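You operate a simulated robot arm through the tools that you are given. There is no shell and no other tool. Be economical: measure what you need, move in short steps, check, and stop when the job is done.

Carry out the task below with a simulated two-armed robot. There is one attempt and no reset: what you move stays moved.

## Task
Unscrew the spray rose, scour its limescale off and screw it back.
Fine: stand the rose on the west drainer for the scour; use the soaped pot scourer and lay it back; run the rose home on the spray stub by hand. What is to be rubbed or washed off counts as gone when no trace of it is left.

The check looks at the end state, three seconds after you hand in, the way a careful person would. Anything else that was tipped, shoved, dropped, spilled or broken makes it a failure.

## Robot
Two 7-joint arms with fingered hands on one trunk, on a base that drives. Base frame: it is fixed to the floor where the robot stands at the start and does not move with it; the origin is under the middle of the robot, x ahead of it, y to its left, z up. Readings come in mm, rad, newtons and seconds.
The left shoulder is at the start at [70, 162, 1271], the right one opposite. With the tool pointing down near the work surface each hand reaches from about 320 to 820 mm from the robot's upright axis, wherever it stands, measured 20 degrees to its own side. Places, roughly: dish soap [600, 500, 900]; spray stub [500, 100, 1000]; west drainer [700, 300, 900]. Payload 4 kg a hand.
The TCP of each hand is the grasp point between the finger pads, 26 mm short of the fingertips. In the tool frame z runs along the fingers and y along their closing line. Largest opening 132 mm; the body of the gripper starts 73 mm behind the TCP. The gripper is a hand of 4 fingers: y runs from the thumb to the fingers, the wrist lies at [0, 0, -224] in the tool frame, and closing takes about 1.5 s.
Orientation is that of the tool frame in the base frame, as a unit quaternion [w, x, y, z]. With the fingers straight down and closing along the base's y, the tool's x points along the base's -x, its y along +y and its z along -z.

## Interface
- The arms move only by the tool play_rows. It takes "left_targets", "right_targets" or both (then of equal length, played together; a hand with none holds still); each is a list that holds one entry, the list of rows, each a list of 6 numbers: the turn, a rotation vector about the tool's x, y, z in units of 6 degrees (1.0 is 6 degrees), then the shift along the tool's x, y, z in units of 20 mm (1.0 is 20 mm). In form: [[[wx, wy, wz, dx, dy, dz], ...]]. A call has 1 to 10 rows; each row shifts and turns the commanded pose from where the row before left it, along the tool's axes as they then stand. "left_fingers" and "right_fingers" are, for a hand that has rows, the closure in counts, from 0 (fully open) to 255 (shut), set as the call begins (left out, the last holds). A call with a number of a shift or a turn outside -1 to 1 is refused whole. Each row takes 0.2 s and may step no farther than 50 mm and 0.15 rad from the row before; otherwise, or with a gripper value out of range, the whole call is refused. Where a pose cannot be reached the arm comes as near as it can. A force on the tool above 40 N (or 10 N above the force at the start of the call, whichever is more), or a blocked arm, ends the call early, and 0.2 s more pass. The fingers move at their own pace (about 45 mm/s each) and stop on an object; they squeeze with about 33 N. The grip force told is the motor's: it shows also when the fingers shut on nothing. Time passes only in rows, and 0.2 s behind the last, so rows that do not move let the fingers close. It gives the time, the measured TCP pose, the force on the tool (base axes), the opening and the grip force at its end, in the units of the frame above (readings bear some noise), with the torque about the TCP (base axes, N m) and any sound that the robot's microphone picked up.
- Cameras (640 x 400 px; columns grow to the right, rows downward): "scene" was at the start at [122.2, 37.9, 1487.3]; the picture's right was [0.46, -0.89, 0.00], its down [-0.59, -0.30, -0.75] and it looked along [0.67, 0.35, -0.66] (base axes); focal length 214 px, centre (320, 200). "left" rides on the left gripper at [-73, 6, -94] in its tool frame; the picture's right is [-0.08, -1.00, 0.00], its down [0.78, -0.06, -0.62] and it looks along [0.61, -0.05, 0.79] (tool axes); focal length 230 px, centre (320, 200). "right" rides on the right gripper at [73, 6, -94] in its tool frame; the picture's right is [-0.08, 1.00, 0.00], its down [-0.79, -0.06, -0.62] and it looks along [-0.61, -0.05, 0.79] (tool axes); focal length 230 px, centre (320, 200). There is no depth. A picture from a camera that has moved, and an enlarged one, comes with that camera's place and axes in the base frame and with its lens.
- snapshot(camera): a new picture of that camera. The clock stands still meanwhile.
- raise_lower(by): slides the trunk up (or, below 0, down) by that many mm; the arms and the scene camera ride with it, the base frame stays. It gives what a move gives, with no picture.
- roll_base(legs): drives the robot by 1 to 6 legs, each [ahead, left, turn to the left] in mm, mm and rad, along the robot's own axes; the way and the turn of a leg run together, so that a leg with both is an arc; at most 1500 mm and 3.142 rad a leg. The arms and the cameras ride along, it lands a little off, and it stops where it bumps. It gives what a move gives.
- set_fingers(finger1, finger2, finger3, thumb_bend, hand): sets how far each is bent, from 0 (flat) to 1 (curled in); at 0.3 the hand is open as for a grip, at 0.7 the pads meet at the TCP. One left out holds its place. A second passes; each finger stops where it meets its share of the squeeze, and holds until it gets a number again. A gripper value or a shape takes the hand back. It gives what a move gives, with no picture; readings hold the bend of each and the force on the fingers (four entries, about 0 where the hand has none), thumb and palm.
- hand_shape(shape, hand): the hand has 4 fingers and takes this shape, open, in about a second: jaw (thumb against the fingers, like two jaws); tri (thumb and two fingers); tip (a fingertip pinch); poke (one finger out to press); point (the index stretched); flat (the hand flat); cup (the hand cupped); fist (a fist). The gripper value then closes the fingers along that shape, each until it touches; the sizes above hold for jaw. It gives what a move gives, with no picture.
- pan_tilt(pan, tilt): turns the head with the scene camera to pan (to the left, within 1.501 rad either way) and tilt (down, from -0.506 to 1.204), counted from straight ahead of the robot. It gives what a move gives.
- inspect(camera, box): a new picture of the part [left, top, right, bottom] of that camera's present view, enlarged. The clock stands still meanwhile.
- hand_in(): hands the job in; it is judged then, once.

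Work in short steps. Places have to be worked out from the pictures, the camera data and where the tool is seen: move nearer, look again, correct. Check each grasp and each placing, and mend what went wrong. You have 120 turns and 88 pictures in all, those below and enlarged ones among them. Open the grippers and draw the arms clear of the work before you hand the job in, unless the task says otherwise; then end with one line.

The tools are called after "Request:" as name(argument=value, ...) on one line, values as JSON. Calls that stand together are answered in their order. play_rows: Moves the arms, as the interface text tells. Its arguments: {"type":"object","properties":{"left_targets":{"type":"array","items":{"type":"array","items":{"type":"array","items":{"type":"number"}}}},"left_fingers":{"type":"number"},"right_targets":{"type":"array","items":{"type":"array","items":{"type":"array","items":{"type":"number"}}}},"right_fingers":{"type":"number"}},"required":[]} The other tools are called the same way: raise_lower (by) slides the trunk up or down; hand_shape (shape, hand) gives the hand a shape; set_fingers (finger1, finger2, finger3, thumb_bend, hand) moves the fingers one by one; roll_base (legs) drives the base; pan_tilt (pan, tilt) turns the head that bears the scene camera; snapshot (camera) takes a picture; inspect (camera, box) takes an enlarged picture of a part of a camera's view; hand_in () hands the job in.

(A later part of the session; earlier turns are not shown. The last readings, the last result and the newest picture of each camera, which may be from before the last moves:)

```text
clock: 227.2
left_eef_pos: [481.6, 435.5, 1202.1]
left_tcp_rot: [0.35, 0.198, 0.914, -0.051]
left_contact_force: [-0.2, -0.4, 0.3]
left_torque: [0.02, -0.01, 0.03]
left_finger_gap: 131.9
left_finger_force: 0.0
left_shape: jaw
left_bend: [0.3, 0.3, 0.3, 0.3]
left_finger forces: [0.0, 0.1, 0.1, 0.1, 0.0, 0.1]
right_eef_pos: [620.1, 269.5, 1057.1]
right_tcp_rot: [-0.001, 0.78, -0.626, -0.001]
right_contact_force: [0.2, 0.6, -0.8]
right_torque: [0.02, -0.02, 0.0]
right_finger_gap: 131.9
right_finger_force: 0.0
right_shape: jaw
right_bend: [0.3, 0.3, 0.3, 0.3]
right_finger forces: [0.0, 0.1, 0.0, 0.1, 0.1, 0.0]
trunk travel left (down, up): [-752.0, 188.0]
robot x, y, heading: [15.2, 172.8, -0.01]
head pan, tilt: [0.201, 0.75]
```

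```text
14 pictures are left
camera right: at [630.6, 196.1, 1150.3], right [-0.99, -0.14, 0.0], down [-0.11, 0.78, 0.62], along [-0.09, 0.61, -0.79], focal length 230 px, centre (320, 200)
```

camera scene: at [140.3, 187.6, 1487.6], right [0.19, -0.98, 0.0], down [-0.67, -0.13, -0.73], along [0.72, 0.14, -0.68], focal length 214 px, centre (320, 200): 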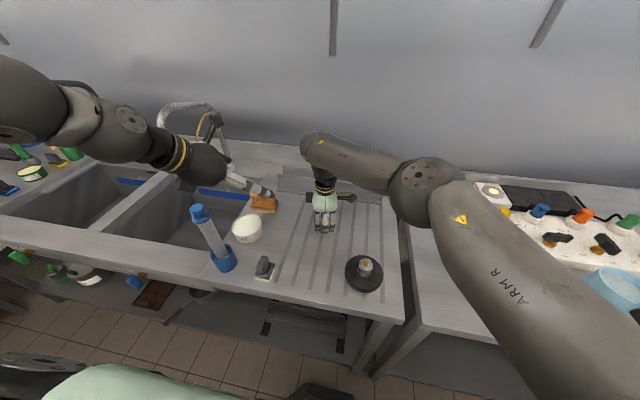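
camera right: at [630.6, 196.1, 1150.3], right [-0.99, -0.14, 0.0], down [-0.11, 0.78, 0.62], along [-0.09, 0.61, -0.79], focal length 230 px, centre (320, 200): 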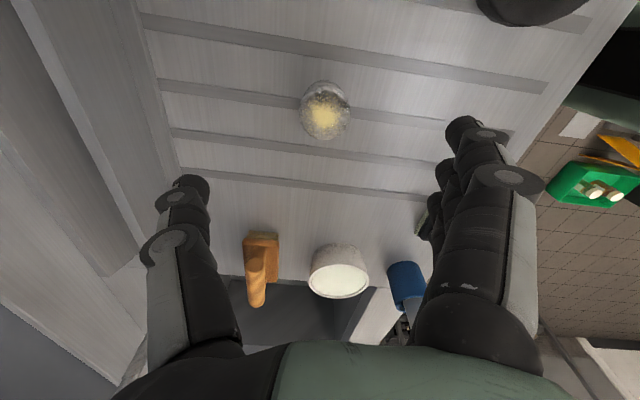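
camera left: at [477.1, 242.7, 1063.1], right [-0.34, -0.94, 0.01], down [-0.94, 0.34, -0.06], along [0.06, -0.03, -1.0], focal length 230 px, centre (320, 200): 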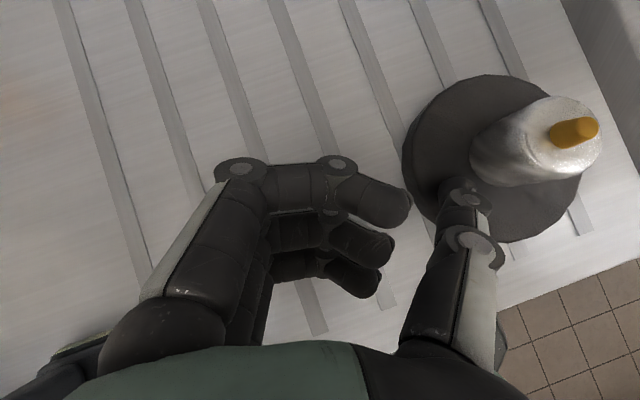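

The rose stands at ≈[617,264]. Right hand goes aside; first a close look at the scourer and the brush to be sure which tool is which.

Request:
inspect(camera="scene", box=[215, 185, 305, 290])

Request:
raise_lower(by=120)

Request:
play_rows(left_targets=[[[0, 1, 0, 0, 0, 0], [0, 1, 0, 0, 0, 0], [0, 1, 0, 0, 0, 0], [0, 1, 0, 0, 0, 0], [0, 1, 0, 0, 0, 0], [0, 1, 0, 0, 0, 0], [0, 0.9, 0, 0, 0, 0], [0, 0, 0, 0, 0, 0]]], right_targets=[[[0, 0, 0, 1, 0, 0], [0, 0, 0, 1, 0, 0], [0, 0, 0, 1, 0, 0], [0, 0, 0, 1, 0, 0], [0, 0, 0, 1, 0, 0], [0, 0, 0, 1, 0, 0], [0, 0, 0, 1, 0, 0], [0, 0, 0, 0, 0, 0]]])

Request:
play_rows(left_targets=[[[0, 0, -1, 0, 0, 0], [0, 0, -1, 0, 0, 0], [0, 0, -1, 0, 0, 0], [0, 0, -1, 0, 0, 0], [0, 0, 0, 0, 0, 0]]])

```text
3.81 times, centred on (260, 238) of scene
camera zoom: at [142.2, 188.9, 1486.9], right [0.19, -0.98, 0.0], down [-0.67, -0.13, -0.73], along [0.72, 0.14, -0.68], focal length 817 px, centre (549, 57)
```

zoom: 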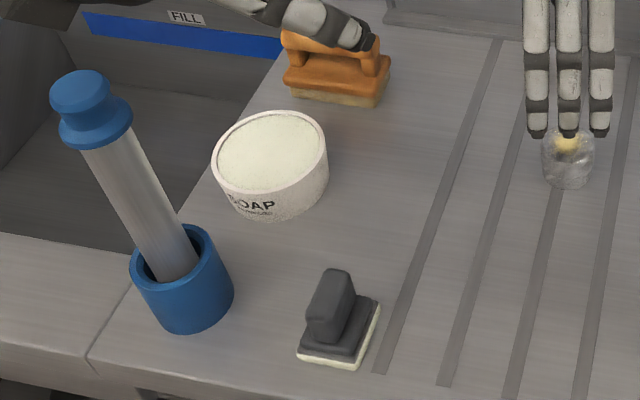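

```text
clock: 228.7
left_eef_pos: [481.5, 435.8, 1322.5]
left_tcp_rot: [0.35, 0.199, 0.914, -0.051]
left_contact_force: [0.4, -0.3, -0.2]
left_torque: [-0.01, -0.01, 0.03]
left_finger_gap: 131.9
left_finger_force: 0.1
left_shape: jaw
left_bend: [0.3, 0.3, 0.3, 0.3]
left_finger forces: [0.1, 0.0, 0.1, 0.0, 0.1, 0.0]
right_eef_pos: [621.2, 269.5, 1175.9]
right_tcp_rot: [0.0, 0.78, -0.625, -0.001]
right_contact_force: [-0.4, 0.4, -0.2]
right_torque: [-0.01, -0.01, -0.02]
right_finger_gap: 132.0
right_finger_force: 0.0
right_shape: jaw
right_bend: [0.3, 0.3, 0.3, 0.3]
right_finger forces: [0.1, 0.0, 0.0, 0.1, 0.0, 0.0]
trunk travel left (down, up): [-872.0, 68.0]
robot x, y, heading: [13.1, 174.0, -0.007]
head pan, tilt: [0.201, 0.75]
```

```text
clock: 230.4
left_eef_pos: [480.6, 434.9, 1323.2]
left_tcp_rot: [0.005, 0.205, 0.979, 0.021]
left_contact_force: [-0.1, -0.9, 0.2]
left_torque: [0.01, -0.03, -0.01]
left_finger_gap: 132.1
left_finger_force: 0.0
left_shape: jaw
left_bend: [0.3, 0.3, 0.3, 0.3]
left_finger forces: [0.0, 0.0, 0.0, 0.0, 0.0, 0.0]
right_eef_pos: [650.7, 134.4, 1177.0]
right_tcp_rot: [-0.001, 0.78, -0.626, 0.0]
right_contact_force: [0.4, -0.3, 0.4]
right_torque: [-0.01, -0.03, 0.0]
right_finger_gap: 132.0
right_finger_force: 0.0
right_shape: jaw
right_bend: [0.3, 0.3, 0.3, 0.3]
right_finger forces: [0.1, 0.1, 0.1, 0.1, 0.0, 0.1]
trunk travel left (down, up): [-872.0, 68.0]
robot x, y, heading: [14.8, 174.0, -0.006]
head pan, tilt: [0.201, 0.75]
```

```text
clock: 231.7
left_eef_pos: [481.9, 435.5, 1323.4]
left_tcp_rot: [0.008, -0.005, 1.0, 0.02]
left_contact_force: [0.0, -0.2, 0.5]
left_torque: [0.02, 0.0, 0.0]
left_finger_gap: 131.7
left_finger_force: 0.1
left_shape: jaw
left_bend: [0.3, 0.3, 0.3, 0.3]
left_finger forces: [0.0, 0.0, 0.1, 0.0, 0.0, 0.1]
right_eef_pos: [650.8, 134.6, 1176.2]
right_tcp_rot: [-0.001, 0.78, -0.626, -0.001]
right_contact_force: [0.5, -0.5, 0.8]
right_torque: [0.02, -0.03, -0.04]
right_finger_gap: 132.1
right_finger_force: 0.1
right_shape: jaw
right_bend: [0.3, 0.3, 0.3, 0.3]
right_finger forces: [0.0, 0.1, 0.0, 0.1, 0.0, 0.1]
trunk travel left (down, up): [-872.0, 68.0]
robot x, y, heading: [14.7, 175.2, -0.012]
head pan, tilt: [0.201, 0.75]
```

The grey-gripped pad is the scourer. Level the left hand and descend above it.

Request:
play_rows(left_targets=[[[0.38, 0.15, 0, 0.29, -0.15, 1], [0, 0, 0, 0.29, -0.15, 1], [0, 0, 0, 0.29, -0.15, 1], [0, 0, 0, 0.29, -0.15, 1], [0, 0, 0, 0.29, -0.15, 1], [0, 0, 0, 0.29, -0.15, 1], [0, 0, 0, 0.29, -0.15, 1], [0, 0, 0, 0.29, -0.15, 1], [0, 0, 0, 0.29, -0.15, 1], [0, 0, 0, 0.29, -0.15, 1]]])

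Request:
play_rows(left_targets=[[[0, 0, 0, 0, 0, 1], [0, 0, 0, 0, 0, 1], [0, 0, 0, 0, 0, 1], [0, 0, 0, 0, 0, 0.5], [0, 0, 0, 0, 0, 0]]])

Request:
snapshot(camera="left")

```text
clock: 233.8
left_eef_pos: [427.1, 406.2, 1120.2]
left_tcp_rot: [0.002, -0.004, 1.0, -0.001]
left_contact_force: [0.4, 0.5, 0.1]
left_torque: [-0.02, 0.03, 0.0]
left_finger_gap: 132.0
left_finger_force: 0.1
left_shape: jaw
left_bend: [0.3, 0.3, 0.3, 0.3]
left_finger forces: [0.1, 0.1, 0.0, 0.0, 0.0, 0.0]
right_eef_pos: [652.5, 135.0, 1176.6]
right_tcp_rot: [0.0, 0.78, -0.626, -0.001]
right_contact_force: [0.2, -0.3, -0.6]
right_torque: [0.01, 0.03, 0.02]
right_finger_gap: 131.7
right_finger_force: 0.2
right_shape: jaw
right_bend: [0.3, 0.3, 0.3, 0.3]
right_finger forces: [0.0, 0.0, 0.1, 0.0, 0.0, 0.0]
trunk travel left (down, up): [-872.0, 68.0]
robot x, y, heading: [12.4, 178.1, -0.01]
head pan, tilt: [0.201, 0.75]
```

```text
clock: 235.1
left_eef_pos: [423.7, 405.0, 1052.8]
left_tcp_rot: [0.0, -0.004, 1.0, 0.0]
left_contact_force: [0.0, -0.8, -1.5]
left_torque: [-0.01, 0.0, -0.01]
left_finger_gap: 132.2
left_finger_force: 0.0
left_shape: jaw
left_bend: [0.3, 0.3, 0.3, 0.3]
left_finger forces: [0.0, 0.1, 0.0, 0.0, 0.1, 0.1]
right_eef_pos: [650.0, 134.1, 1176.4]
right_tcp_rot: [0.0, 0.78, -0.626, -0.001]
right_contact_force: [0.2, -0.1, 0.6]
right_torque: [0.0, 0.01, -0.02]
right_finger_gap: 131.6
right_finger_force: 0.0
right_shape: jaw
right_bend: [0.3, 0.3, 0.3, 0.3]
right_finger forces: [0.0, 0.0, 0.0, 0.0, 0.1, 0.0]
trunk travel left (down, up): [-872.0, 68.0]
robot x, y, heading: [15.6, 175.8, -0.005]
head pan, tilt: [0.201, 0.75]
```

```text
12 pictures are left
camera left: at [495.7, 411.7, 1145.8], right [0.08, -1.0, 0.0], down [-0.79, -0.07, 0.61], along [-0.61, -0.05, -0.79], focal length 230 px, centre (320, 200)
```

left: 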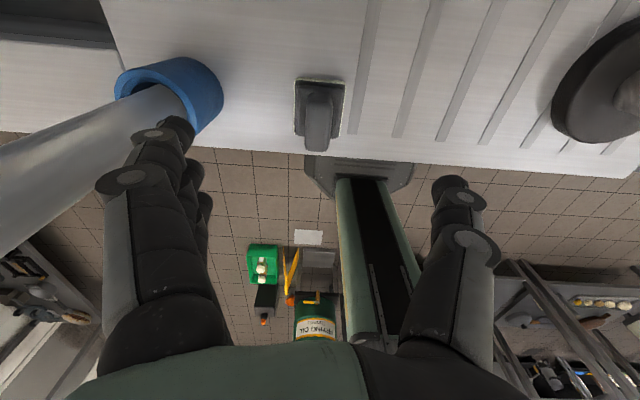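

Scourer at ≈[427,407], grip top ≈957. Narrow the jaws, descend to z≈951 and close.

Request:
play_rows(left_targets=[[[0, 0, 0, -0.15, 0.1, 0], [0, 0, 0, 0, 0, 0], [0, 0, 0, 0, 0, 0.8], [0, 0, 0, 0, 0, 0.8], [0, 0, 0, 0, 0, 0.8], [0, 0, 0, 0, 0, 0.8], [0, 0, 0, 0, 0, 0.8], [0, 0, 0, 0, 0, 0.8], [0, 0, 0, 0, 0, 0.25], [0, 0, 0, 0, 0, 0]]], left_fingers=60)

Request:
inspect(camera="scene", box=[215, 185, 335, 325])

```text
clock: 237.2
left_eef_pos: [425.2, 418.3, 964.0]
left_tcp_rot: [0.002, -0.003, 1.0, -0.002]
left_contact_force: [-0.3, 0.7, 0.2]
left_torque: [0.03, 0.02, 0.0]
left_finger_gap: 101.5
left_finger_force: 0.1
left_shape: jaw
left_bend: [0.62, 0.62, 0.62, 0.58]
left_finger forces: [0.0, 0.0, 0.0, 0.1, 0.0, 0.0]
left hand out of reach, approached as far as the arm can: row 8, 9
right_eef_pos: [650.8, 134.6, 1175.4]
right_tcp_rot: [0.0, 0.78, -0.626, -0.001]
right_contact_force: [-0.1, 0.8, 0.5]
right_torque: [0.0, 0.04, 0.0]
right_finger_gap: 131.8
right_finger_force: 0.1
right_shape: jaw
right_bend: [0.3, 0.3, 0.3, 0.3]
right_finger forces: [0.0, 0.0, 0.1, 0.0, 0.0, 0.0]
trunk travel left (down, up): [-872.0, 68.0]
robot x, y, heading: [13.1, 170.1, -0.009]
head pan, tilt: [0.201, 0.75]
```

```text
2.86 times, centred on (275, 255) of scene
camera zoom: at [143.2, 188.6, 1606.8], right [0.19, -0.98, 0.0], down [-0.67, -0.13, -0.73], along [0.72, 0.14, -0.68], focal length 613 px, centre (449, 43)
```

zoom: 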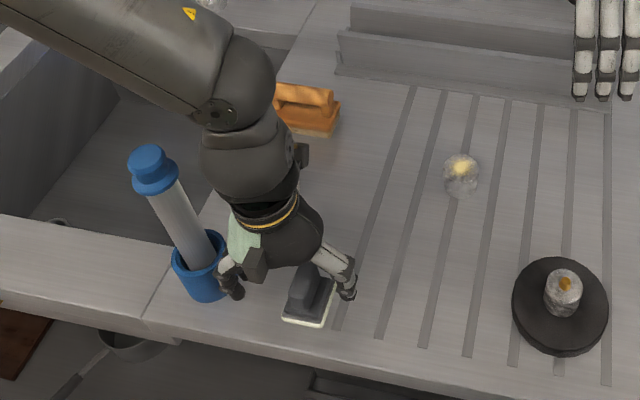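

Near the arm's low limit with the raised trunk. Raise the hand 30, shift y −11, and lower the trunk 42.

Request:
play_rows(left_targets=[[[0, 0, 0, 0, 0, -0.75], [0, 0, 0, -0.1, -0.28, -0.75], [0, 0, 0, 0, -0.28, 0], [0, 0, 0, 0, 0, 0]]])

Request:
raise_lower(by=-42)

```text
clock: 238.2
left_eef_pos: [427.7, 407.2, 993.7]
left_tcp_rot: [0.002, -0.004, 1.0, 0.0]
left_contact_force: [0.1, -0.2, -0.7]
left_torque: [-0.01, -0.01, 0.02]
left_finger_gap: 101.6
left_finger_force: 0.0
left_shape: jaw
left_bend: [0.62, 0.62, 0.62, 0.58]
left_finger forces: [0.0, 0.0, 0.1, 0.1, 0.0, 0.0]
right_eef_pos: [650.7, 134.3, 1175.1]
right_tcp_rot: [0.0, 0.78, -0.625, -0.001]
right_contact_force: [-0.4, 0.4, 0.8]
right_torque: [-0.03, -0.01, -0.01]
right_finger_gap: 131.7
right_finger_force: 0.0
right_shape: jaw
right_bend: [0.3, 0.3, 0.3, 0.3]
right_finger forces: [0.0, 0.0, 0.1, 0.0, 0.1, 0.0]
trunk travel left (down, up): [-872.0, 68.0]
robot x, y, heading: [13.7, 175.1, -0.009]
head pan, tilt: [0.201, 0.75]
```

```text
clock: 239.1
left_eef_pos: [427.0, 407.0, 951.2]
left_tcp_rot: [0.002, -0.004, 1.0, 0.001]
left_contact_force: [0.5, -0.8, 0.3]
left_torque: [-0.03, -0.01, -0.02]
left_finger_gap: 101.2
left_finger_force: 0.1
left_shape: jaw
left_bend: [0.62, 0.62, 0.62, 0.58]
left_finger forces: [0.0, 0.0, 0.1, 0.1, 0.0, 0.0]
right_eef_pos: [650.8, 135.0, 1135.3]
right_tcp_rot: [-0.001, 0.78, -0.626, -0.001]
right_contact_force: [0.1, 0.2, -0.3]
right_torque: [0.0, -0.02, 0.01]
right_finger_gap: 131.9
right_finger_force: 0.0
right_shape: jaw
right_bend: [0.3, 0.3, 0.3, 0.3]
right_finger forces: [0.0, 0.0, 0.0, 0.1, 0.0, 0.0]
trunk travel left (down, up): [-830.0, 110.0]
robot x, y, heading: [11.4, 173.0, -0.009]
head pan, tilt: [0.201, 0.75]
```

Exactly in place at [427,407,951]. Close on the grip and lift 100 mm.

Request:
play_rows(left_targets=[[[0, 0, 0, 0, 0, 0], [0, 0, 0, 0, 0, 0], [0, 0, 0, 0, 0, 0], [0, 0, 0, 0, 0, 0], [0, 0, 0, 0, 0, 0], [0, 0, 0, 0, 0, 0], [0, 0, 0, 0, 0, 0]]], left_fingers=255)

Request:
play_rows(left_targets=[[[0, 0, 0, 0, 0, -0.5], [0, 0, 0, 0, 0, -0.9], [0, 0, 0, 0, 0, -0.9], [0, 0, 0, 0, 0, -0.9], [0, 0, 0, 0, 0, -0.9], [0, 0, 0, 0, 0, -0.9], [0, 0, 0, 0, 0, 0]]])

Request:
snapshot(camera="left")

```text
clock: 240.7
left_eef_pos: [429.1, 407.5, 950.7]
left_tcp_rot: [0.001, -0.003, 1.0, 0.0]
left_contact_force: [-0.2, 0.5, 0.6]
left_torque: [0.03, 0.03, -0.01]
left_finger_gap: 14.7
left_finger_force: 32.7
left_shape: jaw
left_bend: [0.73, 0.72, 0.72, 0.7]
left_finger forces: [9.2, 13.9, 10.7, 0.1, 31.8, 0.0]
right_eef_pos: [651.2, 134.4, 1135.1]
right_tcp_rot: [0.0, 0.78, -0.626, -0.001]
right_contact_force: [-0.1, 0.3, 1.4]
right_torque: [-0.03, 0.02, 0.03]
right_finger_gap: 131.7
right_finger_force: 0.0
right_shape: jaw
right_bend: [0.3, 0.3, 0.3, 0.3]
right_finger forces: [0.0, 0.1, 0.0, 0.0, 0.0, 0.1]
trunk travel left (down, up): [-830.0, 110.0]
robot x, y, heading: [16.0, 172.2, -0.014]
head pan, tilt: [0.201, 0.75]
```

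```text
clock: 242.3
left_eef_pos: [427.1, 405.0, 1051.3]
left_tcp_rot: [0.001, -0.003, 1.0, 0.0]
left_contact_force: [0.0, -0.8, -1.4]
left_torque: [-0.02, 0.03, -0.03]
left_finger_gap: 15.0
left_finger_force: 32.9
left_shape: jaw
left_bend: [0.73, 0.72, 0.72, 0.7]
left_finger forces: [9.3, 13.5, 10.5, 0.1, 31.8, 0.1]
right_eef_pos: [651.2, 133.9, 1133.7]
right_tcp_rot: [-0.001, 0.78, -0.626, -0.001]
right_contact_force: [1.3, 0.0, 0.4]
right_torque: [0.0, -0.02, -0.01]
right_finger_gap: 132.0
right_finger_force: 0.1
right_shape: jaw
right_bend: [0.3, 0.3, 0.3, 0.3]
right_finger forces: [0.0, 0.0, 0.0, 0.0, 0.1, 0.0]
trunk travel left (down, up): [-830.0, 110.0]
robot x, y, heading: [14.4, 172.2, -0.009]
head pan, tilt: [0.201, 0.75]
```

```text
10 pictures are left
camera left: at [500.5, 411.4, 1144.8], right [0.08, -1.0, 0.0], down [-0.79, -0.07, 0.61], along [-0.61, -0.05, -0.79], focal length 230 px, centre (320, 200)
```

left: 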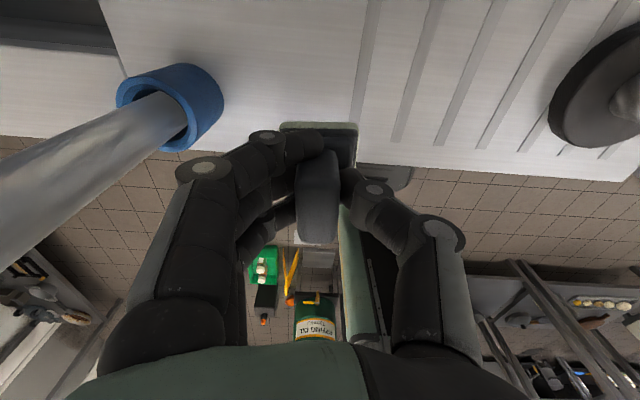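

Scourer is held (pad 51 mm below the TCP). Carry it over the soap tub at ≈[553,514].

Request:
play_rows(left_targets=[[[0, 0, 0, -0.9, 0, -0.2], [0, 0, 0, -0.9, 0, -0.2], [0, 0, 0, -0.9, 0, 0], [0, 0, 0, -0.9, 0, 0], [0, 0, 0, -0.9, 0, 0], [0, 0, 0, -0.9, 0, 0], [0, 0, 0, -0.9, 0.9, 0], [0, 0, 0, 0, 0.9, 0], [0, 0, 0, 0, 0.9, 0], [0, 0, 0, 0, 0.9, 0]]])

Request:
play_rows(left_targets=[[[0, 0, 0, 0, 0.9, 0], [0, 0, 0, 0, 0.9, 0], [0, 0, 0, 0, 0, 0]]])

Request:
snapshot(camera="scene")

```text
clock: 244.5
left_eef_pos: [552.8, 479.8, 1058.0]
left_tcp_rot: [0.001, -0.003, 1.0, 0.0]
left_contact_force: [0.6, 0.2, -0.7]
left_torque: [-0.03, 0.02, -0.01]
left_finger_gap: 14.5
left_finger_force: 32.9
left_shape: jaw
left_bend: [0.73, 0.72, 0.72, 0.7]
left_finger forces: [8.7, 13.6, 10.5, 0.0, 31.2, 0.0]
right_eef_pos: [650.8, 136.2, 1134.1]
right_tcp_rot: [-0.001, 0.78, -0.626, -0.001]
right_contact_force: [-0.3, 0.4, -0.3]
right_torque: [-0.05, 0.01, 0.01]
right_finger_gap: 131.8
right_finger_force: 0.0
right_shape: jaw
right_bend: [0.3, 0.3, 0.3, 0.3]
right_finger forces: [0.1, 0.0, 0.1, 0.1, 0.0, 0.0]
trunk travel left (down, up): [-830.0, 110.0]
robot x, y, heading: [13.5, 172.5, -0.007]
head pan, tilt: [0.201, 0.75]
```

```text
clock: 245.3
left_eef_pos: [552.9, 515.4, 1059.4]
left_tcp_rot: [0.001, -0.004, 1.0, 0.0]
left_contact_force: [-0.4, -0.2, -0.4]
left_torque: [0.01, 0.0, 0.03]
left_finger_gap: 14.5
left_finger_force: 32.5
left_shape: jaw
left_bend: [0.73, 0.72, 0.72, 0.7]
left_finger forces: [8.5, 13.6, 10.4, 0.1, 31.2, 0.1]
right_eef_pos: [650.6, 134.8, 1134.9]
right_tcp_rot: [-0.002, 0.78, -0.625, -0.001]
right_contact_force: [-0.7, -0.2, -0.3]
right_torque: [0.01, -0.01, 0.05]
right_finger_gap: 132.0
right_finger_force: 0.1
right_shape: jaw
right_bend: [0.3, 0.3, 0.3, 0.3]
right_finger forces: [0.1, 0.0, 0.0, 0.0, 0.0, 0.1]
trunk travel left (down, up): [-830.0, 110.0]
robot x, y, heading: [13.8, 173.7, -0.007]
head pan, tilt: [0.201, 0.75]
```

```text
9 pictures are left
camera scene: at [143.2, 188.1, 1564.9], right [0.19, -0.98, 0.0], down [-0.67, -0.13, -0.73], along [0.72, 0.14, -0.68], focal length 214 px, centre (320, 200)
```

scene: 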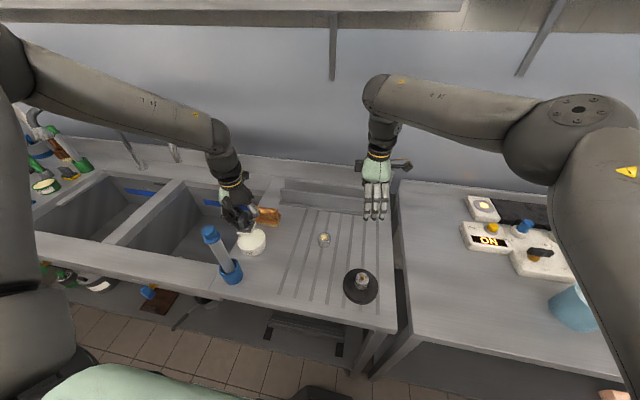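

Aligned over the tub by projection. Lower to just above the soap, then creep down to a light touch.

Request:
play_rows(left_targets=[[[0, 0, 0, 0, 0, 0.9], [0, 0, 0, 0, 0, 0.9], [0, 0, 0, 0, 0, 0.9], [0, 0, 0, 0, 0, 0.1], [0, 0, 0, 0, 0, 0.1], [0, 0, 0, 0, 0, 0]]])

Request:
play_rows(left_targets=[[[0, 0, 0, 0, 0, 0.1], [0, 0, 0, 0, 0, 0.1], [0, 0, 0, 0, 0, 0.1], [0, 0, 0, 0, 0, 0]]])

```text
clock: 246.7
left_eef_pos: [554.4, 516.5, 1001.9]
left_tcp_rot: [0.001, -0.004, 1.0, 0.0]
left_contact_force: [0.0, 0.7, -0.2]
left_torque: [-0.03, 0.01, 0.03]
left_finger_gap: 14.4
left_finger_force: 33.0
left_shape: jaw
left_bend: [0.73, 0.72, 0.72, 0.7]
left_finger forces: [8.4, 13.6, 10.5, 0.0, 31.1, 0.1]
right_eef_pos: [650.5, 134.5, 1134.3]
right_tcp_rot: [-0.001, 0.78, -0.626, -0.001]
right_contact_force: [-0.8, 0.0, 0.0]
right_torque: [0.0, 0.02, 0.02]
right_finger_gap: 132.1
right_finger_force: 0.1
right_shape: jaw
right_bend: [0.3, 0.3, 0.3, 0.3]
right_finger forces: [0.1, 0.0, 0.0, 0.0, 0.0, 0.1]
trunk travel left (down, up): [-830.0, 110.0]
robot x, y, heading: [16.0, 170.2, -0.01]
head pan, tilt: [0.201, 0.75]
```

```text
clock: 247.7
left_eef_pos: [553.4, 515.5, 995.8]
left_tcp_rot: [0.0, -0.003, 1.0, 0.0]
left_contact_force: [0.0, 0.7, -0.5]
left_torque: [0.03, 0.0, 0.0]
left_finger_gap: 14.4
left_finger_force: 33.6
left_shape: jaw
left_bend: [0.73, 0.72, 0.72, 0.7]
left_finger forces: [8.4, 13.6, 10.4, 0.1, 31.0, 0.0]
right_eef_pos: [650.3, 133.8, 1135.0]
right_tcp_rot: [0.0, 0.78, -0.626, -0.001]
right_contact_force: [0.0, -0.3, 1.0]
right_torque: [0.03, -0.05, 0.01]
right_finger_gap: 131.7
right_finger_force: 0.2
right_shape: jaw
right_bend: [0.3, 0.3, 0.3, 0.3]
right_finger forces: [0.1, 0.0, 0.0, 0.1, 0.0, 0.0]
trunk travel left (down, up): [-830.0, 110.0]
robot x, y, heading: [16.7, 170.9, -0.009]
head pan, tilt: [0.201, 0.75]
```

Request:
play_rows(left_targets=[[[0, 0, 0, 0, 0, 0.1], [0, 0, 0, 0, 0, 0.1], [0, 0, 0, 0, 0, 0]]])

Request:
play_rows(left_targets=[[[0, 0, 0, 0, 0, 0.1], [0, 0, 0, 0, 0, 0]]])

Request:
inspect(camera="scene", box=[210, 195, 290, 265])

```text
clock: 248.5
left_eef_pos: [552.3, 515.8, 993.5]
left_tcp_rot: [0.004, -0.003, 1.0, 0.001]
left_contact_force: [3.2, 2.6, 17.1]
left_torque: [0.21, 0.12, -0.06]
left_finger_gap: 14.8
left_finger_force: 33.0
left_shape: jaw
left_bend: [0.73, 0.72, 0.72, 0.7]
left_finger forces: [9.8, 20.3, 15.1, 0.0, 35.9, 0.0]
right_eef_pos: [648.6, 134.4, 1135.7]
right_tcp_rot: [-0.001, 0.78, -0.626, -0.001]
right_contact_force: [-0.2, -1.0, 0.5]
right_torque: [-0.02, 0.02, -0.01]
right_finger_gap: 132.2
right_finger_force: 0.1
right_shape: jaw
right_bend: [0.3, 0.3, 0.3, 0.3]
right_finger forces: [0.1, 0.1, 0.0, 0.0, 0.0, 0.1]
trunk travel left (down, up): [-830.0, 110.0]
robot x, y, heading: [13.3, 173.5, -0.009]
head pan, tilt: [0.201, 0.75]
```

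```text
clock: 249.1
left_eef_pos: [553.4, 513.5, 992.9]
left_tcp_rot: [0.004, -0.004, 1.0, 0.0]
left_contact_force: [5.7, 6.3, 33.7]
left_torque: [0.31, 0.21, -0.08]
left_finger_gap: 15.8
left_finger_force: 32.9
left_shape: jaw
left_bend: [0.73, 0.73, 0.73, 0.7]
left_finger forces: [10.5, 24.1, 20.3, 0.0, 40.8, 0.1]
right_eef_pos: [648.1, 133.3, 1135.4]
right_tcp_rot: [-0.002, 0.78, -0.626, -0.001]
right_contact_force: [0.4, 0.7, -1.0]
right_torque: [-0.02, 0.04, -0.01]
right_finger_gap: 131.9
right_finger_force: 0.2
right_shape: jaw
right_bend: [0.3, 0.3, 0.3, 0.3]
right_finger forces: [0.0, 0.0, 0.0, 0.0, 0.0, 0.1]
trunk travel left (down, up): [-830.0, 110.0]
robot x, y, heading: [13.5, 175.1, -0.012]
head pan, tilt: [0.201, 0.75]
```

```text
5.71 times, centred on (250, 230) of scene
camera zoom: at [139.9, 187.0, 1565.5], right [0.19, -0.98, 0.0], down [-0.67, -0.13, -0.73], along [0.72, 0.14, -0.68], focal length 1226 px, centre (720, 29)
```

zoom: 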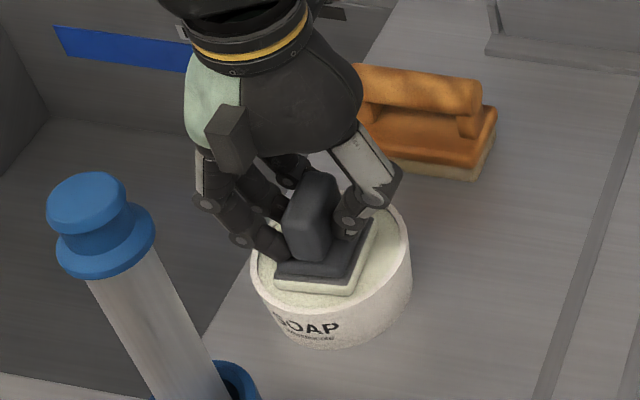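

Pad is well loaded with soap. Lift gently, carry it over the rose at ≈[617,264], moving the right hand farther off.

Request:
play_rows(left_targets=[[[0, 0, 0, 0, 0, -0.3], [0, 0, 0, 0, 0, -0.6], [0, 0, 0, 0, 0, -0.9], [0, 0, 0, 0, 0, -0.9], [0, 0, 0, 0, 0, -0.9], [0, 0, 0, -0.4, -0.9, 0], [0, 0, 0, -0.4, -0.9, 0], [0, 0, 0, -0.4, -0.9, 0], [0, 0, 0, -0.4, -0.9, 0], [0, 0, 0, -0.4, -0.9, 0]]], right_targets=[[[0, 0, 0, 1, 0, 0], [0, 0, 0, 1, 0, 0], [0, 0, 0, 1, 0, 0], [0, 0, 0, 1, 0, 0], [0, 0, 0, 0, 0, 0], [0, 0, 0, 0, 0, 0], [0, 0, 0, 0, 0, 0], [0, 0, 0, 0, 0, 0], [0, 0, 0, 0, 0, 0], [0, 0, 0, 0, 0, 0]]])

Request:
play_rows(left_targets=[[[0, 0, 0, -0.4, -0.9, 0], [0, 0, 0, -0.4, -0.9, 0], [0, 0, 0, -0.4, -0.9, 0], [0, 0, 0, 0, -0.9, 0], [0, 0, 0, 0, -0.9, 0], [0, 0, 0, 0, -0.9, 0], [0, 0, 0, 0, -0.9, 0], [0, 0, 0, 0, -0.9, 0], [0, 0, 0, 0, -0.6, 0], [0, 0, 0, 0, 0, 0]]])

Request:
inspect(camera="scene", box=[270, 180, 390, 290])

```text
clock: 251.3
left_eef_pos: [595.0, 424.6, 1060.9]
left_tcp_rot: [0.001, -0.004, 1.0, 0.001]
left_contact_force: [-0.6, -0.2, -1.6]
left_torque: [0.04, 0.04, -0.01]
left_finger_gap: 15.0
left_finger_force: 32.9
left_shape: jaw
left_bend: [0.73, 0.72, 0.72, 0.7]
left_finger forces: [7.8, 12.9, 10.7, 0.0, 30.5, 0.0]
right_eef_pos: [668.5, 56.6, 1134.2]
right_tcp_rot: [0.0, 0.78, -0.626, -0.002]
right_contact_force: [-0.3, -0.2, -0.4]
right_torque: [-0.01, 0.03, 0.0]
right_finger_gap: 131.8
right_finger_force: 0.0
right_shape: jaw
right_bend: [0.3, 0.3, 0.3, 0.3]
right_finger forces: [0.0, 0.1, 0.0, 0.0, 0.0, 0.1]
trunk travel left (down, up): [-830.0, 110.0]
robot x, y, heading: [15.1, 175.1, -0.01]
head pan, tilt: [0.201, 0.75]
```

```text
clock: 253.5
left_eef_pos: [541.9, 350.1, 1094.7]
left_tcp_rot: [0.003, -0.004, 1.0, -0.001]
left_contact_force: [1.0, 0.4, -1.0]
left_torque: [0.03, 0.0, 0.0]
left_finger_gap: 15.0
left_finger_force: 32.4
left_shape: jaw
left_bend: [0.73, 0.72, 0.72, 0.7]
left_finger forces: [7.6, 12.9, 10.6, 0.0, 30.3, 0.0]
left hand out of reach, approached as far as the arm can: row 1, 2, 3, 4, 5, 6, 7, 8, 9
right_eef_pos: [668.9, 57.1, 1135.9]
right_tcp_rot: [-0.001, 0.78, -0.626, -0.001]
right_contact_force: [0.0, 1.1, -0.1]
right_torque: [-0.01, 0.02, 0.02]
right_finger_gap: 132.2
right_finger_force: 0.1
right_shape: jaw
right_bend: [0.3, 0.3, 0.3, 0.3]
right_finger forces: [0.0, 0.1, 0.1, 0.0, 0.1, 0.0]
trunk travel left (down, up): [-830.0, 110.0]
robot x, y, heading: [14.3, 176.9, -0.011]
head pan, tilt: [0.201, 0.75]
```

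```text
3.64 times, centred on (330, 235) of scene
camera zoom: at [143.2, 188.7, 1564.8], right [0.19, -0.98, 0.0], down [-0.67, -0.13, -0.73], along [0.72, 0.14, -0.68], focal length 780 px, centre (284, 73)
```

zoom: 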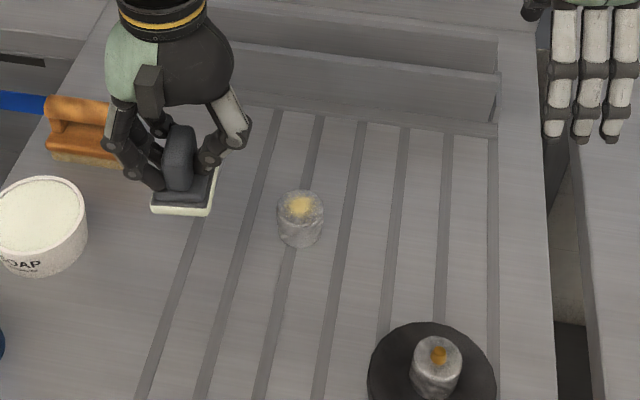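

The left arm met another posture limit. Relocate the base to the right so the rose lies comfortably in front of the left arm.

Request:
roll_base(legs=[[8, -240, 0]])

Request:
play_rows(left_targets=[[[0, 0, 0, -0.4, 0.9, 0], [0, 0, 0, -0.4, 0.9, 0], [0, 0, 0, -0.4, 0.9, 0], [0, 0, 0, -0.4, 0.9, 0], [0, 0, 0, -0.4, 0.9, 0], [0, 0, 0, 0, 0, 0]]])

```text
clock: 255.3
left_eef_pos: [546.6, 112.2, 1092.7]
left_tcp_rot: [0.001, -0.005, 1.0, -0.003]
left_contact_force: [0.5, 0.1, -1.1]
left_torque: [0.0, 0.01, 0.02]
left_finger_gap: 15.1
left_finger_force: 32.9
left_shape: jaw
left_bend: [0.73, 0.72, 0.72, 0.7]
left_finger forces: [7.5, 13.0, 10.6, 0.1, 30.2, 0.0]
right_eef_pos: [674.3, -181.8, 1135.0]
right_tcp_rot: [0.0, 0.781, -0.625, 0.0]
right_contact_force: [0.2, 0.4, -0.3]
right_torque: [-0.02, 0.01, -0.03]
right_finger_gap: 131.7
right_finger_force: 0.1
right_shape: jaw
right_bend: [0.3, 0.3, 0.3, 0.3]
right_finger forces: [0.0, 0.0, 0.1, 0.0, 0.1, 0.0]
trunk travel left (down, up): [-830.0, 110.0]
robot x, y, heading: [22.6, -70.0, -0.005]
head pan, tilt: [0.201, 0.75]
```

```text
clock: 256.7
left_eef_pos: [587.0, 201.1, 1092.5]
left_tcp_rot: [0.003, -0.005, 1.0, -0.001]
left_contact_force: [-0.8, 0.2, -1.3]
left_torque: [-0.01, 0.02, 0.03]
left_finger_gap: 15.1
left_finger_force: 33.2
left_shape: jaw
left_bend: [0.73, 0.72, 0.72, 0.7]
left_finger forces: [7.3, 12.9, 10.8, 0.1, 30.1, 0.0]
right_eef_pos: [675.5, -183.6, 1136.0]
right_tcp_rot: [0.0, 0.781, -0.624, -0.001]
right_contact_force: [0.1, -0.5, 0.4]
right_torque: [0.01, -0.02, 0.0]
right_finger_gap: 132.4
right_finger_force: 0.2
right_shape: jaw
right_bend: [0.3, 0.3, 0.3, 0.3]
right_finger forces: [0.1, 0.0, 0.0, 0.1, 0.0, 0.0]
trunk travel left (down, up): [-830.0, 110.0]
robot x, y, heading: [18.8, -66.0, -0.002]
head pan, tilt: [0.201, 0.75]
```

Request:
play_rows(left_targets=[[[0, 0, 0, -0.41, 0.8, 0], [0, 0, 0, -0.41, 0.8, 0], [0, 0, 0, -0.41, 0.8, 0], [0, 0, 0, -0.41, 0.8, 0], [0, 0, 0, 0, 0, 0.9], [0, 0, 0, 0, 0, 0.9], [0, 0, 0, 0, 0, 0.9], [0, 0, 0, 0, 0, 0.9], [0, 0, 0, 0, 0, 0.7], [0, 0, 0, 0, 0, 0]]])

Request:
inspect(camera="left", box=[220, 60, 420, 260])

```text
clock: 258.9
left_eef_pos: [620.1, 264.9, 1009.0]
left_tcp_rot: [0.002, -0.006, 1.0, -0.002]
left_contact_force: [-0.6, 0.1, -1.3]
left_torque: [-0.02, 0.0, -0.02]
left_finger_gap: 14.8
left_finger_force: 32.8
left_shape: jaw
left_bend: [0.73, 0.72, 0.72, 0.7]
left_finger forces: [7.2, 13.0, 10.7, 0.0, 30.0, 0.0]
right_eef_pos: [674.8, -182.8, 1135.5]
right_tcp_rot: [0.0, 0.781, -0.624, -0.002]
right_contact_force: [0.5, 0.5, -0.5]
right_torque: [0.02, 0.02, 0.02]
right_finger_gap: 131.9
right_finger_force: 0.0
right_shape: jaw
right_bend: [0.3, 0.3, 0.3, 0.3]
right_finger forces: [0.0, 0.0, 0.1, 0.0, 0.1, 0.1]
trunk travel left (down, up): [-830.0, 110.0]
robot x, y, heading: [22.5, -68.0, -0.004]
head pan, tilt: [0.201, 0.75]
```

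```text
2.00 times, centred on (320, 160) of left
camera zoom: at [692.1, 270.9, 1101.4], right [0.09, -1.0, 0.0], down [-0.79, -0.07, 0.61], along [-0.61, -0.06, -0.79], focal length 460 px, centre (320, 280)
```

zoom: 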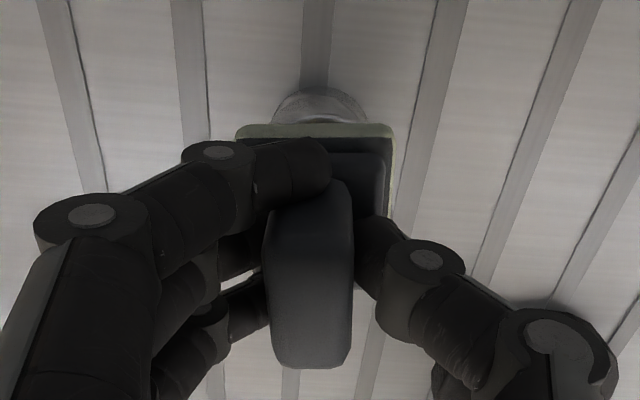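

Pad is centred over the rose. Lower to just above contact, then creep.

Request:
play_rows(left_targets=[[[0, 0, 0, -0.08, 0, 0.7], [0, 0, 0, 0, 0, 0.5], [0, 0, 0, 0, 0, 0.1], [0, 0, 0, 0, 0, 0]]])

Request:
play_rows(left_targets=[[[0, 0, 0, 0, 0, 0.1], [0, 0, 0, 0, 0, 0.1], [0, 0, 0, 0, 0, 0.05], [0, 0, 0, 0, 0, 0]]])

```text
clock: 259.9
left_eef_pos: [615.1, 266.8, 991.3]
left_tcp_rot: [0.007, -0.005, 1.0, -0.002]
left_contact_force: [7.5, -0.3, 28.3]
left_torque: [0.27, -0.13, -0.02]
left_finger_gap: 15.4
left_finger_force: 33.1
left_shape: jaw
left_bend: [0.73, 0.73, 0.72, 0.7]
left_finger forces: [9.0, 26.3, 14.3, 0.1, 42.5, 0.1]
left hand out of reach, approached as far as the arm can: row 1, 2
right_eef_pos: [673.2, -185.4, 1137.7]
right_tcp_rot: [-0.002, 0.781, -0.624, -0.001]
right_contact_force: [0.7, 0.7, -0.3]
right_torque: [0.02, 0.01, 0.05]
right_finger_gap: 131.8
right_finger_force: 0.0
right_shape: jaw
right_bend: [0.3, 0.3, 0.3, 0.3]
right_finger forces: [0.0, 0.0, 0.0, 0.1, 0.0, 0.0]
trunk travel left (down, up): [-830.0, 110.0]
robot x, y, heading: [17.5, -71.8, -0.005]
head pan, tilt: [0.201, 0.75]
```

```text
clock: 260.4
left_eef_pos: [616.7, 267.9, 991.3]
left_tcp_rot: [0.009, -0.005, 1.0, -0.004]
left_contact_force: [-2.3, -2.2, 18.9]
left_torque: [0.19, 0.36, 0.06]
left_finger_gap: 15.4
left_finger_force: 32.7
left_shape: jaw
left_bend: [0.73, 0.73, 0.73, 0.71]
left_finger forces: [7.7, 22.0, 17.9, 0.1, 37.5, 0.0]
left hand out of reach, approached as far as the arm can: row 1
right_eef_pos: [674.4, -184.3, 1134.4]
right_tcp_rot: [0.0, 0.781, -0.624, -0.001]
right_contact_force: [-0.2, -0.2, 1.0]
right_torque: [-0.04, 0.02, 0.0]
right_finger_gap: 131.5
right_finger_force: 0.1
right_shape: jaw
right_bend: [0.3, 0.3, 0.3, 0.3]
right_finger forces: [0.0, 0.0, 0.0, 0.0, 0.0, 0.0]
trunk travel left (down, up): [-830.0, 110.0]
robot x, y, heading: [17.9, -67.1, -0.008]
head pan, tilt: [0.201, 0.75]
stopped in row 2 (left hand): the force on the tool passed its limit (the readings are from after the stop); the commanded pose is now the measured one
```

Contact came at TCP≈992 (face ≈940). I'm near the arm's low limit; lift 80, lower the trunk 70, and re-approach with more slack.

Request:
play_rows(left_targets=[[[0, 0, 0, 0, 0, -0.3], [0, 0, 0, 0, 0, -0.9], [0, 0, 0, 0, 0, -0.9], [0, 0, 0, 0, 0, -0.9], [0, 0, 0, 0, 0, -0.9], [0, 0, 0, 0, 0, -0.1], [0, 0, 0, 0, 0, 0]]])

Request:
raise_lower(by=-70)

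Request:
inspect(camera="left", box=[220, 60, 420, 260])

```text
clock: 262.0
left_eef_pos: [615.5, 267.7, 1068.6]
left_tcp_rot: [0.008, -0.005, 1.0, -0.003]
left_contact_force: [0.1, -0.6, -0.4]
left_torque: [0.03, 0.02, 0.01]
left_finger_gap: 14.7
left_finger_force: 32.9
left_shape: jaw
left_bend: [0.73, 0.72, 0.72, 0.71]
left_finger forces: [7.4, 13.6, 11.1, 0.0, 30.1, 0.0]
right_eef_pos: [675.1, -182.0, 1135.4]
right_tcp_rot: [0.0, 0.781, -0.625, -0.002]
right_contact_force: [-0.9, 0.4, -0.6]
right_torque: [0.01, 0.03, 0.03]
right_finger_gap: 132.2
right_finger_force: 0.1
right_shape: jaw
right_bend: [0.3, 0.3, 0.3, 0.3]
right_finger forces: [0.1, 0.0, 0.1, 0.0, 0.0, 0.0]
trunk travel left (down, up): [-830.0, 110.0]
robot x, y, heading: [19.3, -67.2, -0.004]
head pan, tilt: [0.201, 0.75]
```

```text
clock: 263.1
left_eef_pos: [616.5, 269.1, 998.8]
left_tcp_rot: [0.008, -0.006, 1.0, -0.003]
left_contact_force: [-0.1, -0.8, -0.7]
left_torque: [0.03, 0.07, -0.04]
left_finger_gap: 14.9
left_finger_force: 33.7
left_shape: jaw
left_bend: [0.73, 0.72, 0.72, 0.71]
left_finger forces: [7.5, 13.4, 11.2, 0.0, 30.0, 0.0]
right_eef_pos: [675.2, -182.5, 1064.9]
right_tcp_rot: [-0.001, 0.781, -0.624, -0.001]
right_contact_force: [0.5, -0.2, 0.3]
right_torque: [-0.02, 0.0, 0.01]
right_finger_gap: 131.9
right_finger_force: 0.1
right_shape: jaw
right_bend: [0.3, 0.3, 0.3, 0.3]
right_finger forces: [0.1, 0.0, 0.1, 0.1, 0.0, 0.0]
trunk travel left (down, up): [-760.0, 180.0]
robot x, y, heading: [19.2, -67.9, 0.001]
head pan, tilt: [0.201, 0.75]
```

```text
2.00 times, centred on (320, 160) of left
camera zoom: at [686.8, 274.3, 1093.4], right [0.09, -1.0, 0.01], down [-0.79, -0.07, 0.6], along [-0.6, -0.06, -0.8], focal length 460 px, centre (320, 280)
```

zoom: 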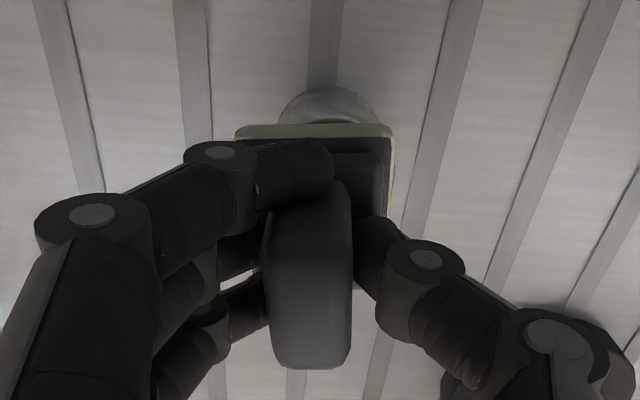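

Re-centre +6 mm in x and touch down gently.

Request:
play_rows(left_targets=[[[0, 0, 0, -0.3, -0.1, 0], [0, 0, 0, 0, 0, 0.15], [0, 0, 0, 0, 0, 0.1], [0, 0, 0, 0, 0, 0]]])

Request:
play_rows(left_targets=[[[0, 0, 0, 0, 0, 0.07], [0, 0, 0, 0, 0, 0]]])

```text
clock: 264.1
left_eef_pos: [621.2, 266.1, 993.3]
left_tcp_rot: [0.008, -0.005, 1.0, -0.002]
left_contact_force: [0.3, 0.1, -1.3]
left_torque: [0.01, 0.01, -0.01]
left_finger_gap: 14.7
left_finger_force: 33.2
left_shape: jaw
left_bend: [0.73, 0.72, 0.72, 0.71]
left_finger forces: [7.5, 13.6, 11.0, 0.0, 29.9, 0.0]
right_eef_pos: [675.0, -183.6, 1065.3]
right_tcp_rot: [-0.001, 0.781, -0.624, 0.0]
right_contact_force: [0.0, 0.7, 0.8]
right_torque: [-0.02, 0.02, -0.02]
right_finger_gap: 131.9
right_finger_force: 0.1
right_shape: jaw
right_bend: [0.3, 0.3, 0.3, 0.3]
right_finger forces: [0.0, 0.0, 0.1, 0.1, 0.0, 0.1]
trunk travel left (down, up): [-760.0, 180.0]
robot x, y, heading: [18.7, -69.6, -0.004]
head pan, tilt: [0.201, 0.75]
```

```text
clock: 264.7
left_eef_pos: [620.9, 266.2, 992.7]
left_tcp_rot: [0.008, -0.006, 1.0, -0.003]
left_contact_force: [-0.5, 0.3, -1.4]
left_torque: [0.03, -0.01, -0.03]
left_finger_gap: 15.1
left_finger_force: 33.0
left_shape: jaw
left_bend: [0.73, 0.72, 0.72, 0.71]
left_finger forces: [7.4, 13.5, 11.2, 0.1, 30.0, 0.0]
right_eef_pos: [675.1, -183.0, 1065.6]
right_tcp_rot: [-0.001, 0.781, -0.624, -0.001]
right_contact_force: [-1.2, -1.4, 0.1]
right_torque: [-0.02, 0.0, 0.01]
right_finger_gap: 131.9
right_finger_force: 0.0
right_shape: jaw
right_bend: [0.3, 0.3, 0.3, 0.3]
right_finger forces: [0.0, 0.0, 0.1, 0.0, 0.0, 0.1]
trunk travel left (down, up): [-760.0, 180.0]
robot x, y, heading: [21.4, -68.8, -0.004]
head pan, tilt: [0.201, 0.75]
```

Request:
play_rows(left_targets=[[[0, 0, 0, 0, 0, 0.08], [0, 0, 0, 0, 0, 0.05], [0, 0, 0, 0, 0, 0]]])

Request:
play_rows(left_targets=[[[0, 0, 0, 0, 0, 0.05], [0, 0, 0, 0, 0, 0]]])

```text
clock: 265.5
left_eef_pos: [621.0, 265.4, 990.7]
left_tcp_rot: [0.01, -0.005, 1.0, -0.003]
left_contact_force: [-0.3, 1.1, 10.1]
left_torque: [0.25, 0.2, -0.05]
left_finger_gap: 15.0
left_finger_force: 33.8
left_shape: jaw
left_bend: [0.73, 0.72, 0.72, 0.71]
left_finger forces: [8.1, 20.2, 13.6, 0.1, 31.4, 0.0]
right_eef_pos: [674.7, -182.2, 1065.3]
right_tcp_rot: [-0.001, 0.781, -0.625, -0.001]
right_contact_force: [-0.6, 0.4, -0.7]
right_torque: [0.02, 0.01, 0.04]
right_finger_gap: 131.8
right_finger_force: 0.0
right_shape: jaw
right_bend: [0.3, 0.3, 0.3, 0.3]
right_finger forces: [0.0, 0.0, 0.1, 0.0, 0.0, 0.0]
trunk travel left (down, up): [-760.0, 180.0]
robot x, y, heading: [20.1, -68.3, -0.005]
head pan, tilt: [0.201, 0.75]
```

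```text
clock: 266.1
left_eef_pos: [620.0, 265.7, 990.4]
left_tcp_rot: [0.009, -0.005, 1.0, -0.002]
left_contact_force: [1.2, 0.9, 13.9]
left_torque: [0.25, 0.18, -0.03]
left_finger_gap: 15.0
left_finger_force: 33.1
left_shape: jaw
left_bend: [0.73, 0.73, 0.72, 0.71]
left_finger forces: [8.1, 21.5, 14.5, 0.0, 33.6, 0.0]
right_eef_pos: [675.0, -184.3, 1065.7]
right_tcp_rot: [-0.001, 0.781, -0.624, -0.001]
right_contact_force: [-0.6, 0.2, 0.4]
right_torque: [-0.01, 0.02, 0.02]
right_finger_gap: 131.7
right_finger_force: 0.0
right_shape: jaw
right_bend: [0.3, 0.3, 0.3, 0.3]
right_finger forces: [0.0, 0.0, 0.0, 0.0, 0.0, 0.0]
trunk travel left (down, up): [-760.0, 180.0]
robot x, y, heading: [18.3, -68.0, -0.006]
head pan, tilt: [0.201, 0.75]
```

14 N of contact. Scour with short strokes both ways.

Request:
play_rows(left_targets=[[[0, 0, 0, 0.4, 0, 0], [0, 0, 0, -0.4, 0, 0], [0, 0, 0, -0.4, 0, 0], [0, 0, 0, 0.4, 0, 0], [0, 0, 0, 0, 0.4, 0], [0, 0, 0, 0, -0.4, 0], [0, 0, 0, 0, -0.4, 0], [0, 0, 0, 0, 0.4, 0], [0, 0, 0, 0.4, 0.4, 0], [0, 0, 0, -0.4, -0.4, 0]]])

Request:
play_rows(left_targets=[[[0, 0, 0, -0.4, -0.4, 0], [0, 0, 0, 0.4, 0.4, 0], [0, 0, 0, 0.4, -0.4, 0], [0, 0, 0, -0.4, 0.4, 0], [0, 0, 0, -0.4, 0.4, 0], [0, 0, 0, 0.4, -0.4, 0], [0, 0, 0, 0.6, 0, 0], [0, 0, 0, -0.6, 0, 0], [0, 0, 0, -0.6, 0, 0], [0, 0, 0, 0.6, 0, 0]]])

Request:
play_rows(left_targets=[[[0, 0, 0, 0, 0.6, 0], [0, 0, 0, 0, -0.6, 0], [0, 0, 0, 0, -0.6, 0], [0, 0, 0, 0, 0.6, 0], [0, 0, 0, 0.6, 0, 0], [0, 0, 0, -0.6, 0, 0], [0, 0, 0, -0.6, 0, 0], [0, 0, 0, 0.6, 0, 0], [0, 0, 0, 0, 0.6, 0], [0, 0, 0, 0, -0.6, 0]]])

Request:
play_rows(left_targets=[[[0, 0, 0, 0, 0, -0.5], [0, 0, 0, 0, 0, -1], [0, 0, 0, 0.9, 0.5, -1], [0, 0, 0, 0.9, 0.5, -1], [0, 0, 0, 0.9, 0.5, 0], [0, 0, 0, 0.9, 0.5, 0], [0, 0, 0, 0, 0, 0]]])

Request:
inspect(camera="scene", box=[200, 160, 290, 235])

```text
clock: 268.3
left_eef_pos: [616.3, 266.2, 990.1]
left_tcp_rot: [0.008, -0.006, 1.0, -0.002]
left_contact_force: [-2.1, 1.3, 23.6]
left_torque: [0.51, 0.39, -0.01]
left_finger_gap: 15.3
left_finger_force: 32.4
left_shape: jaw
left_bend: [0.73, 0.73, 0.73, 0.71]
left_finger forces: [7.7, 27.4, 19.7, 0.0, 36.4, 0.0]
right_eef_pos: [671.9, -183.3, 1066.7]
right_tcp_rot: [-0.002, 0.781, -0.624, 0.001]
right_contact_force: [0.0, -1.0, -0.2]
right_torque: [-0.02, -0.06, -0.02]
right_finger_gap: 132.0
right_finger_force: 0.1
right_shape: jaw
right_bend: [0.3, 0.3, 0.3, 0.3]
right_finger forces: [0.1, 0.0, 0.1, 0.1, 0.1, 0.1]
trunk travel left (down, up): [-760.0, 180.0]
robot x, y, heading: [21.6, -65.5, -0.004]
head pan, tilt: [0.201, 0.75]
```

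```text
clock: 270.5
left_eef_pos: [623.2, 264.8, 990.8]
left_tcp_rot: [0.01, -0.004, 1.0, -0.002]
left_contact_force: [5.2, 1.4, 21.2]
left_torque: [0.29, -0.15, -0.02]
left_finger_gap: 15.9
left_finger_force: 33.2
left_shape: jaw
left_bend: [0.73, 0.73, 0.73, 0.71]
left_finger forces: [6.8, 30.9, 14.1, 0.0, 37.3, 0.1]
right_eef_pos: [673.3, -184.6, 1065.2]
right_tcp_rot: [-0.001, 0.782, -0.624, -0.002]
right_contact_force: [-0.2, 0.7, -0.9]
right_torque: [-0.03, 0.01, -0.01]
right_finger_gap: 132.0
right_finger_force: 0.0
right_shape: jaw
right_bend: [0.3, 0.3, 0.3, 0.3]
right_finger forces: [0.0, 0.0, 0.0, 0.1, 0.1, 0.0]
trunk travel left (down, up): [-760.0, 180.0]
robot x, y, heading: [18.9, -69.5, -0.002]
head pan, tilt: [0.201, 0.75]
```

```text
clock: 272.7
left_eef_pos: [620.3, 267.7, 991.0]
left_tcp_rot: [0.008, -0.007, 1.0, -0.002]
left_contact_force: [4.6, 5.7, 23.2]
left_torque: [0.52, 0.03, -0.09]
left_finger_gap: 16.0
left_finger_force: 32.8
left_shape: jaw
left_bend: [0.74, 0.73, 0.72, 0.71]
left_finger forces: [7.8, 29.5, 15.3, 0.1, 35.6, 0.0]
right_eef_pos: [674.7, -181.5, 1066.3]
right_tcp_rot: [-0.001, 0.782, -0.624, -0.001]
right_contact_force: [-0.8, 0.0, -0.9]
right_torque: [0.02, 0.0, -0.02]
right_finger_gap: 131.8
right_finger_force: 0.0
right_shape: jaw
right_bend: [0.3, 0.3, 0.3, 0.3]
right_finger forces: [0.0, 0.1, 0.0, 0.1, 0.0, 0.1]
trunk travel left (down, up): [-760.0, 180.0]
robot x, y, heading: [18.2, -70.6, -0.003]
head pan, tilt: [0.201, 0.75]
```

```text
clock: 274.3
left_eef_pos: [549.9, 307.7, 1059.2]
left_tcp_rot: [0.008, -0.005, 1.0, -0.002]
left_contact_force: [0.0, -0.1, -0.5]
left_torque: [-0.02, 0.01, -0.02]
left_finger_gap: 15.3
left_finger_force: 32.8
left_shape: jaw
left_bend: [0.73, 0.72, 0.72, 0.71]
left_finger forces: [6.7, 14.7, 11.0, 0.0, 30.7, 0.0]
right_eef_pos: [675.2, -181.8, 1065.5]
right_tcp_rot: [0.0, 0.781, -0.624, -0.001]
right_contact_force: [-1.2, -0.3, -1.0]
right_torque: [0.02, 0.01, -0.03]
right_finger_gap: 132.0
right_finger_force: 0.0
right_shape: jaw
right_bend: [0.3, 0.3, 0.3, 0.3]
right_finger forces: [0.1, 0.0, 0.0, 0.0, 0.1, 0.1]
trunk travel left (down, up): [-760.0, 180.0]
robot x, y, heading: [21.4, -68.7, -0.004]
head pan, tilt: [0.201, 0.75]
```

```text
5.33 times, centred on (245, 198) of scene
camera zoom: at [149.7, -53.4, 1494.8], right [0.19, -0.98, 0.0], down [-0.67, -0.13, -0.73], along [0.72, 0.14, -0.68], focal length 1144 px, centre (720, 213)
```

zoom: 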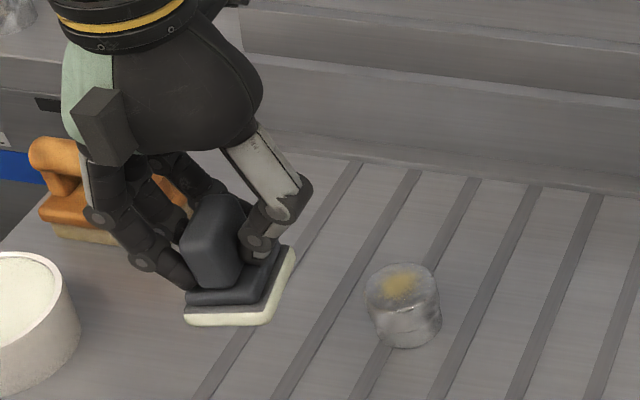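

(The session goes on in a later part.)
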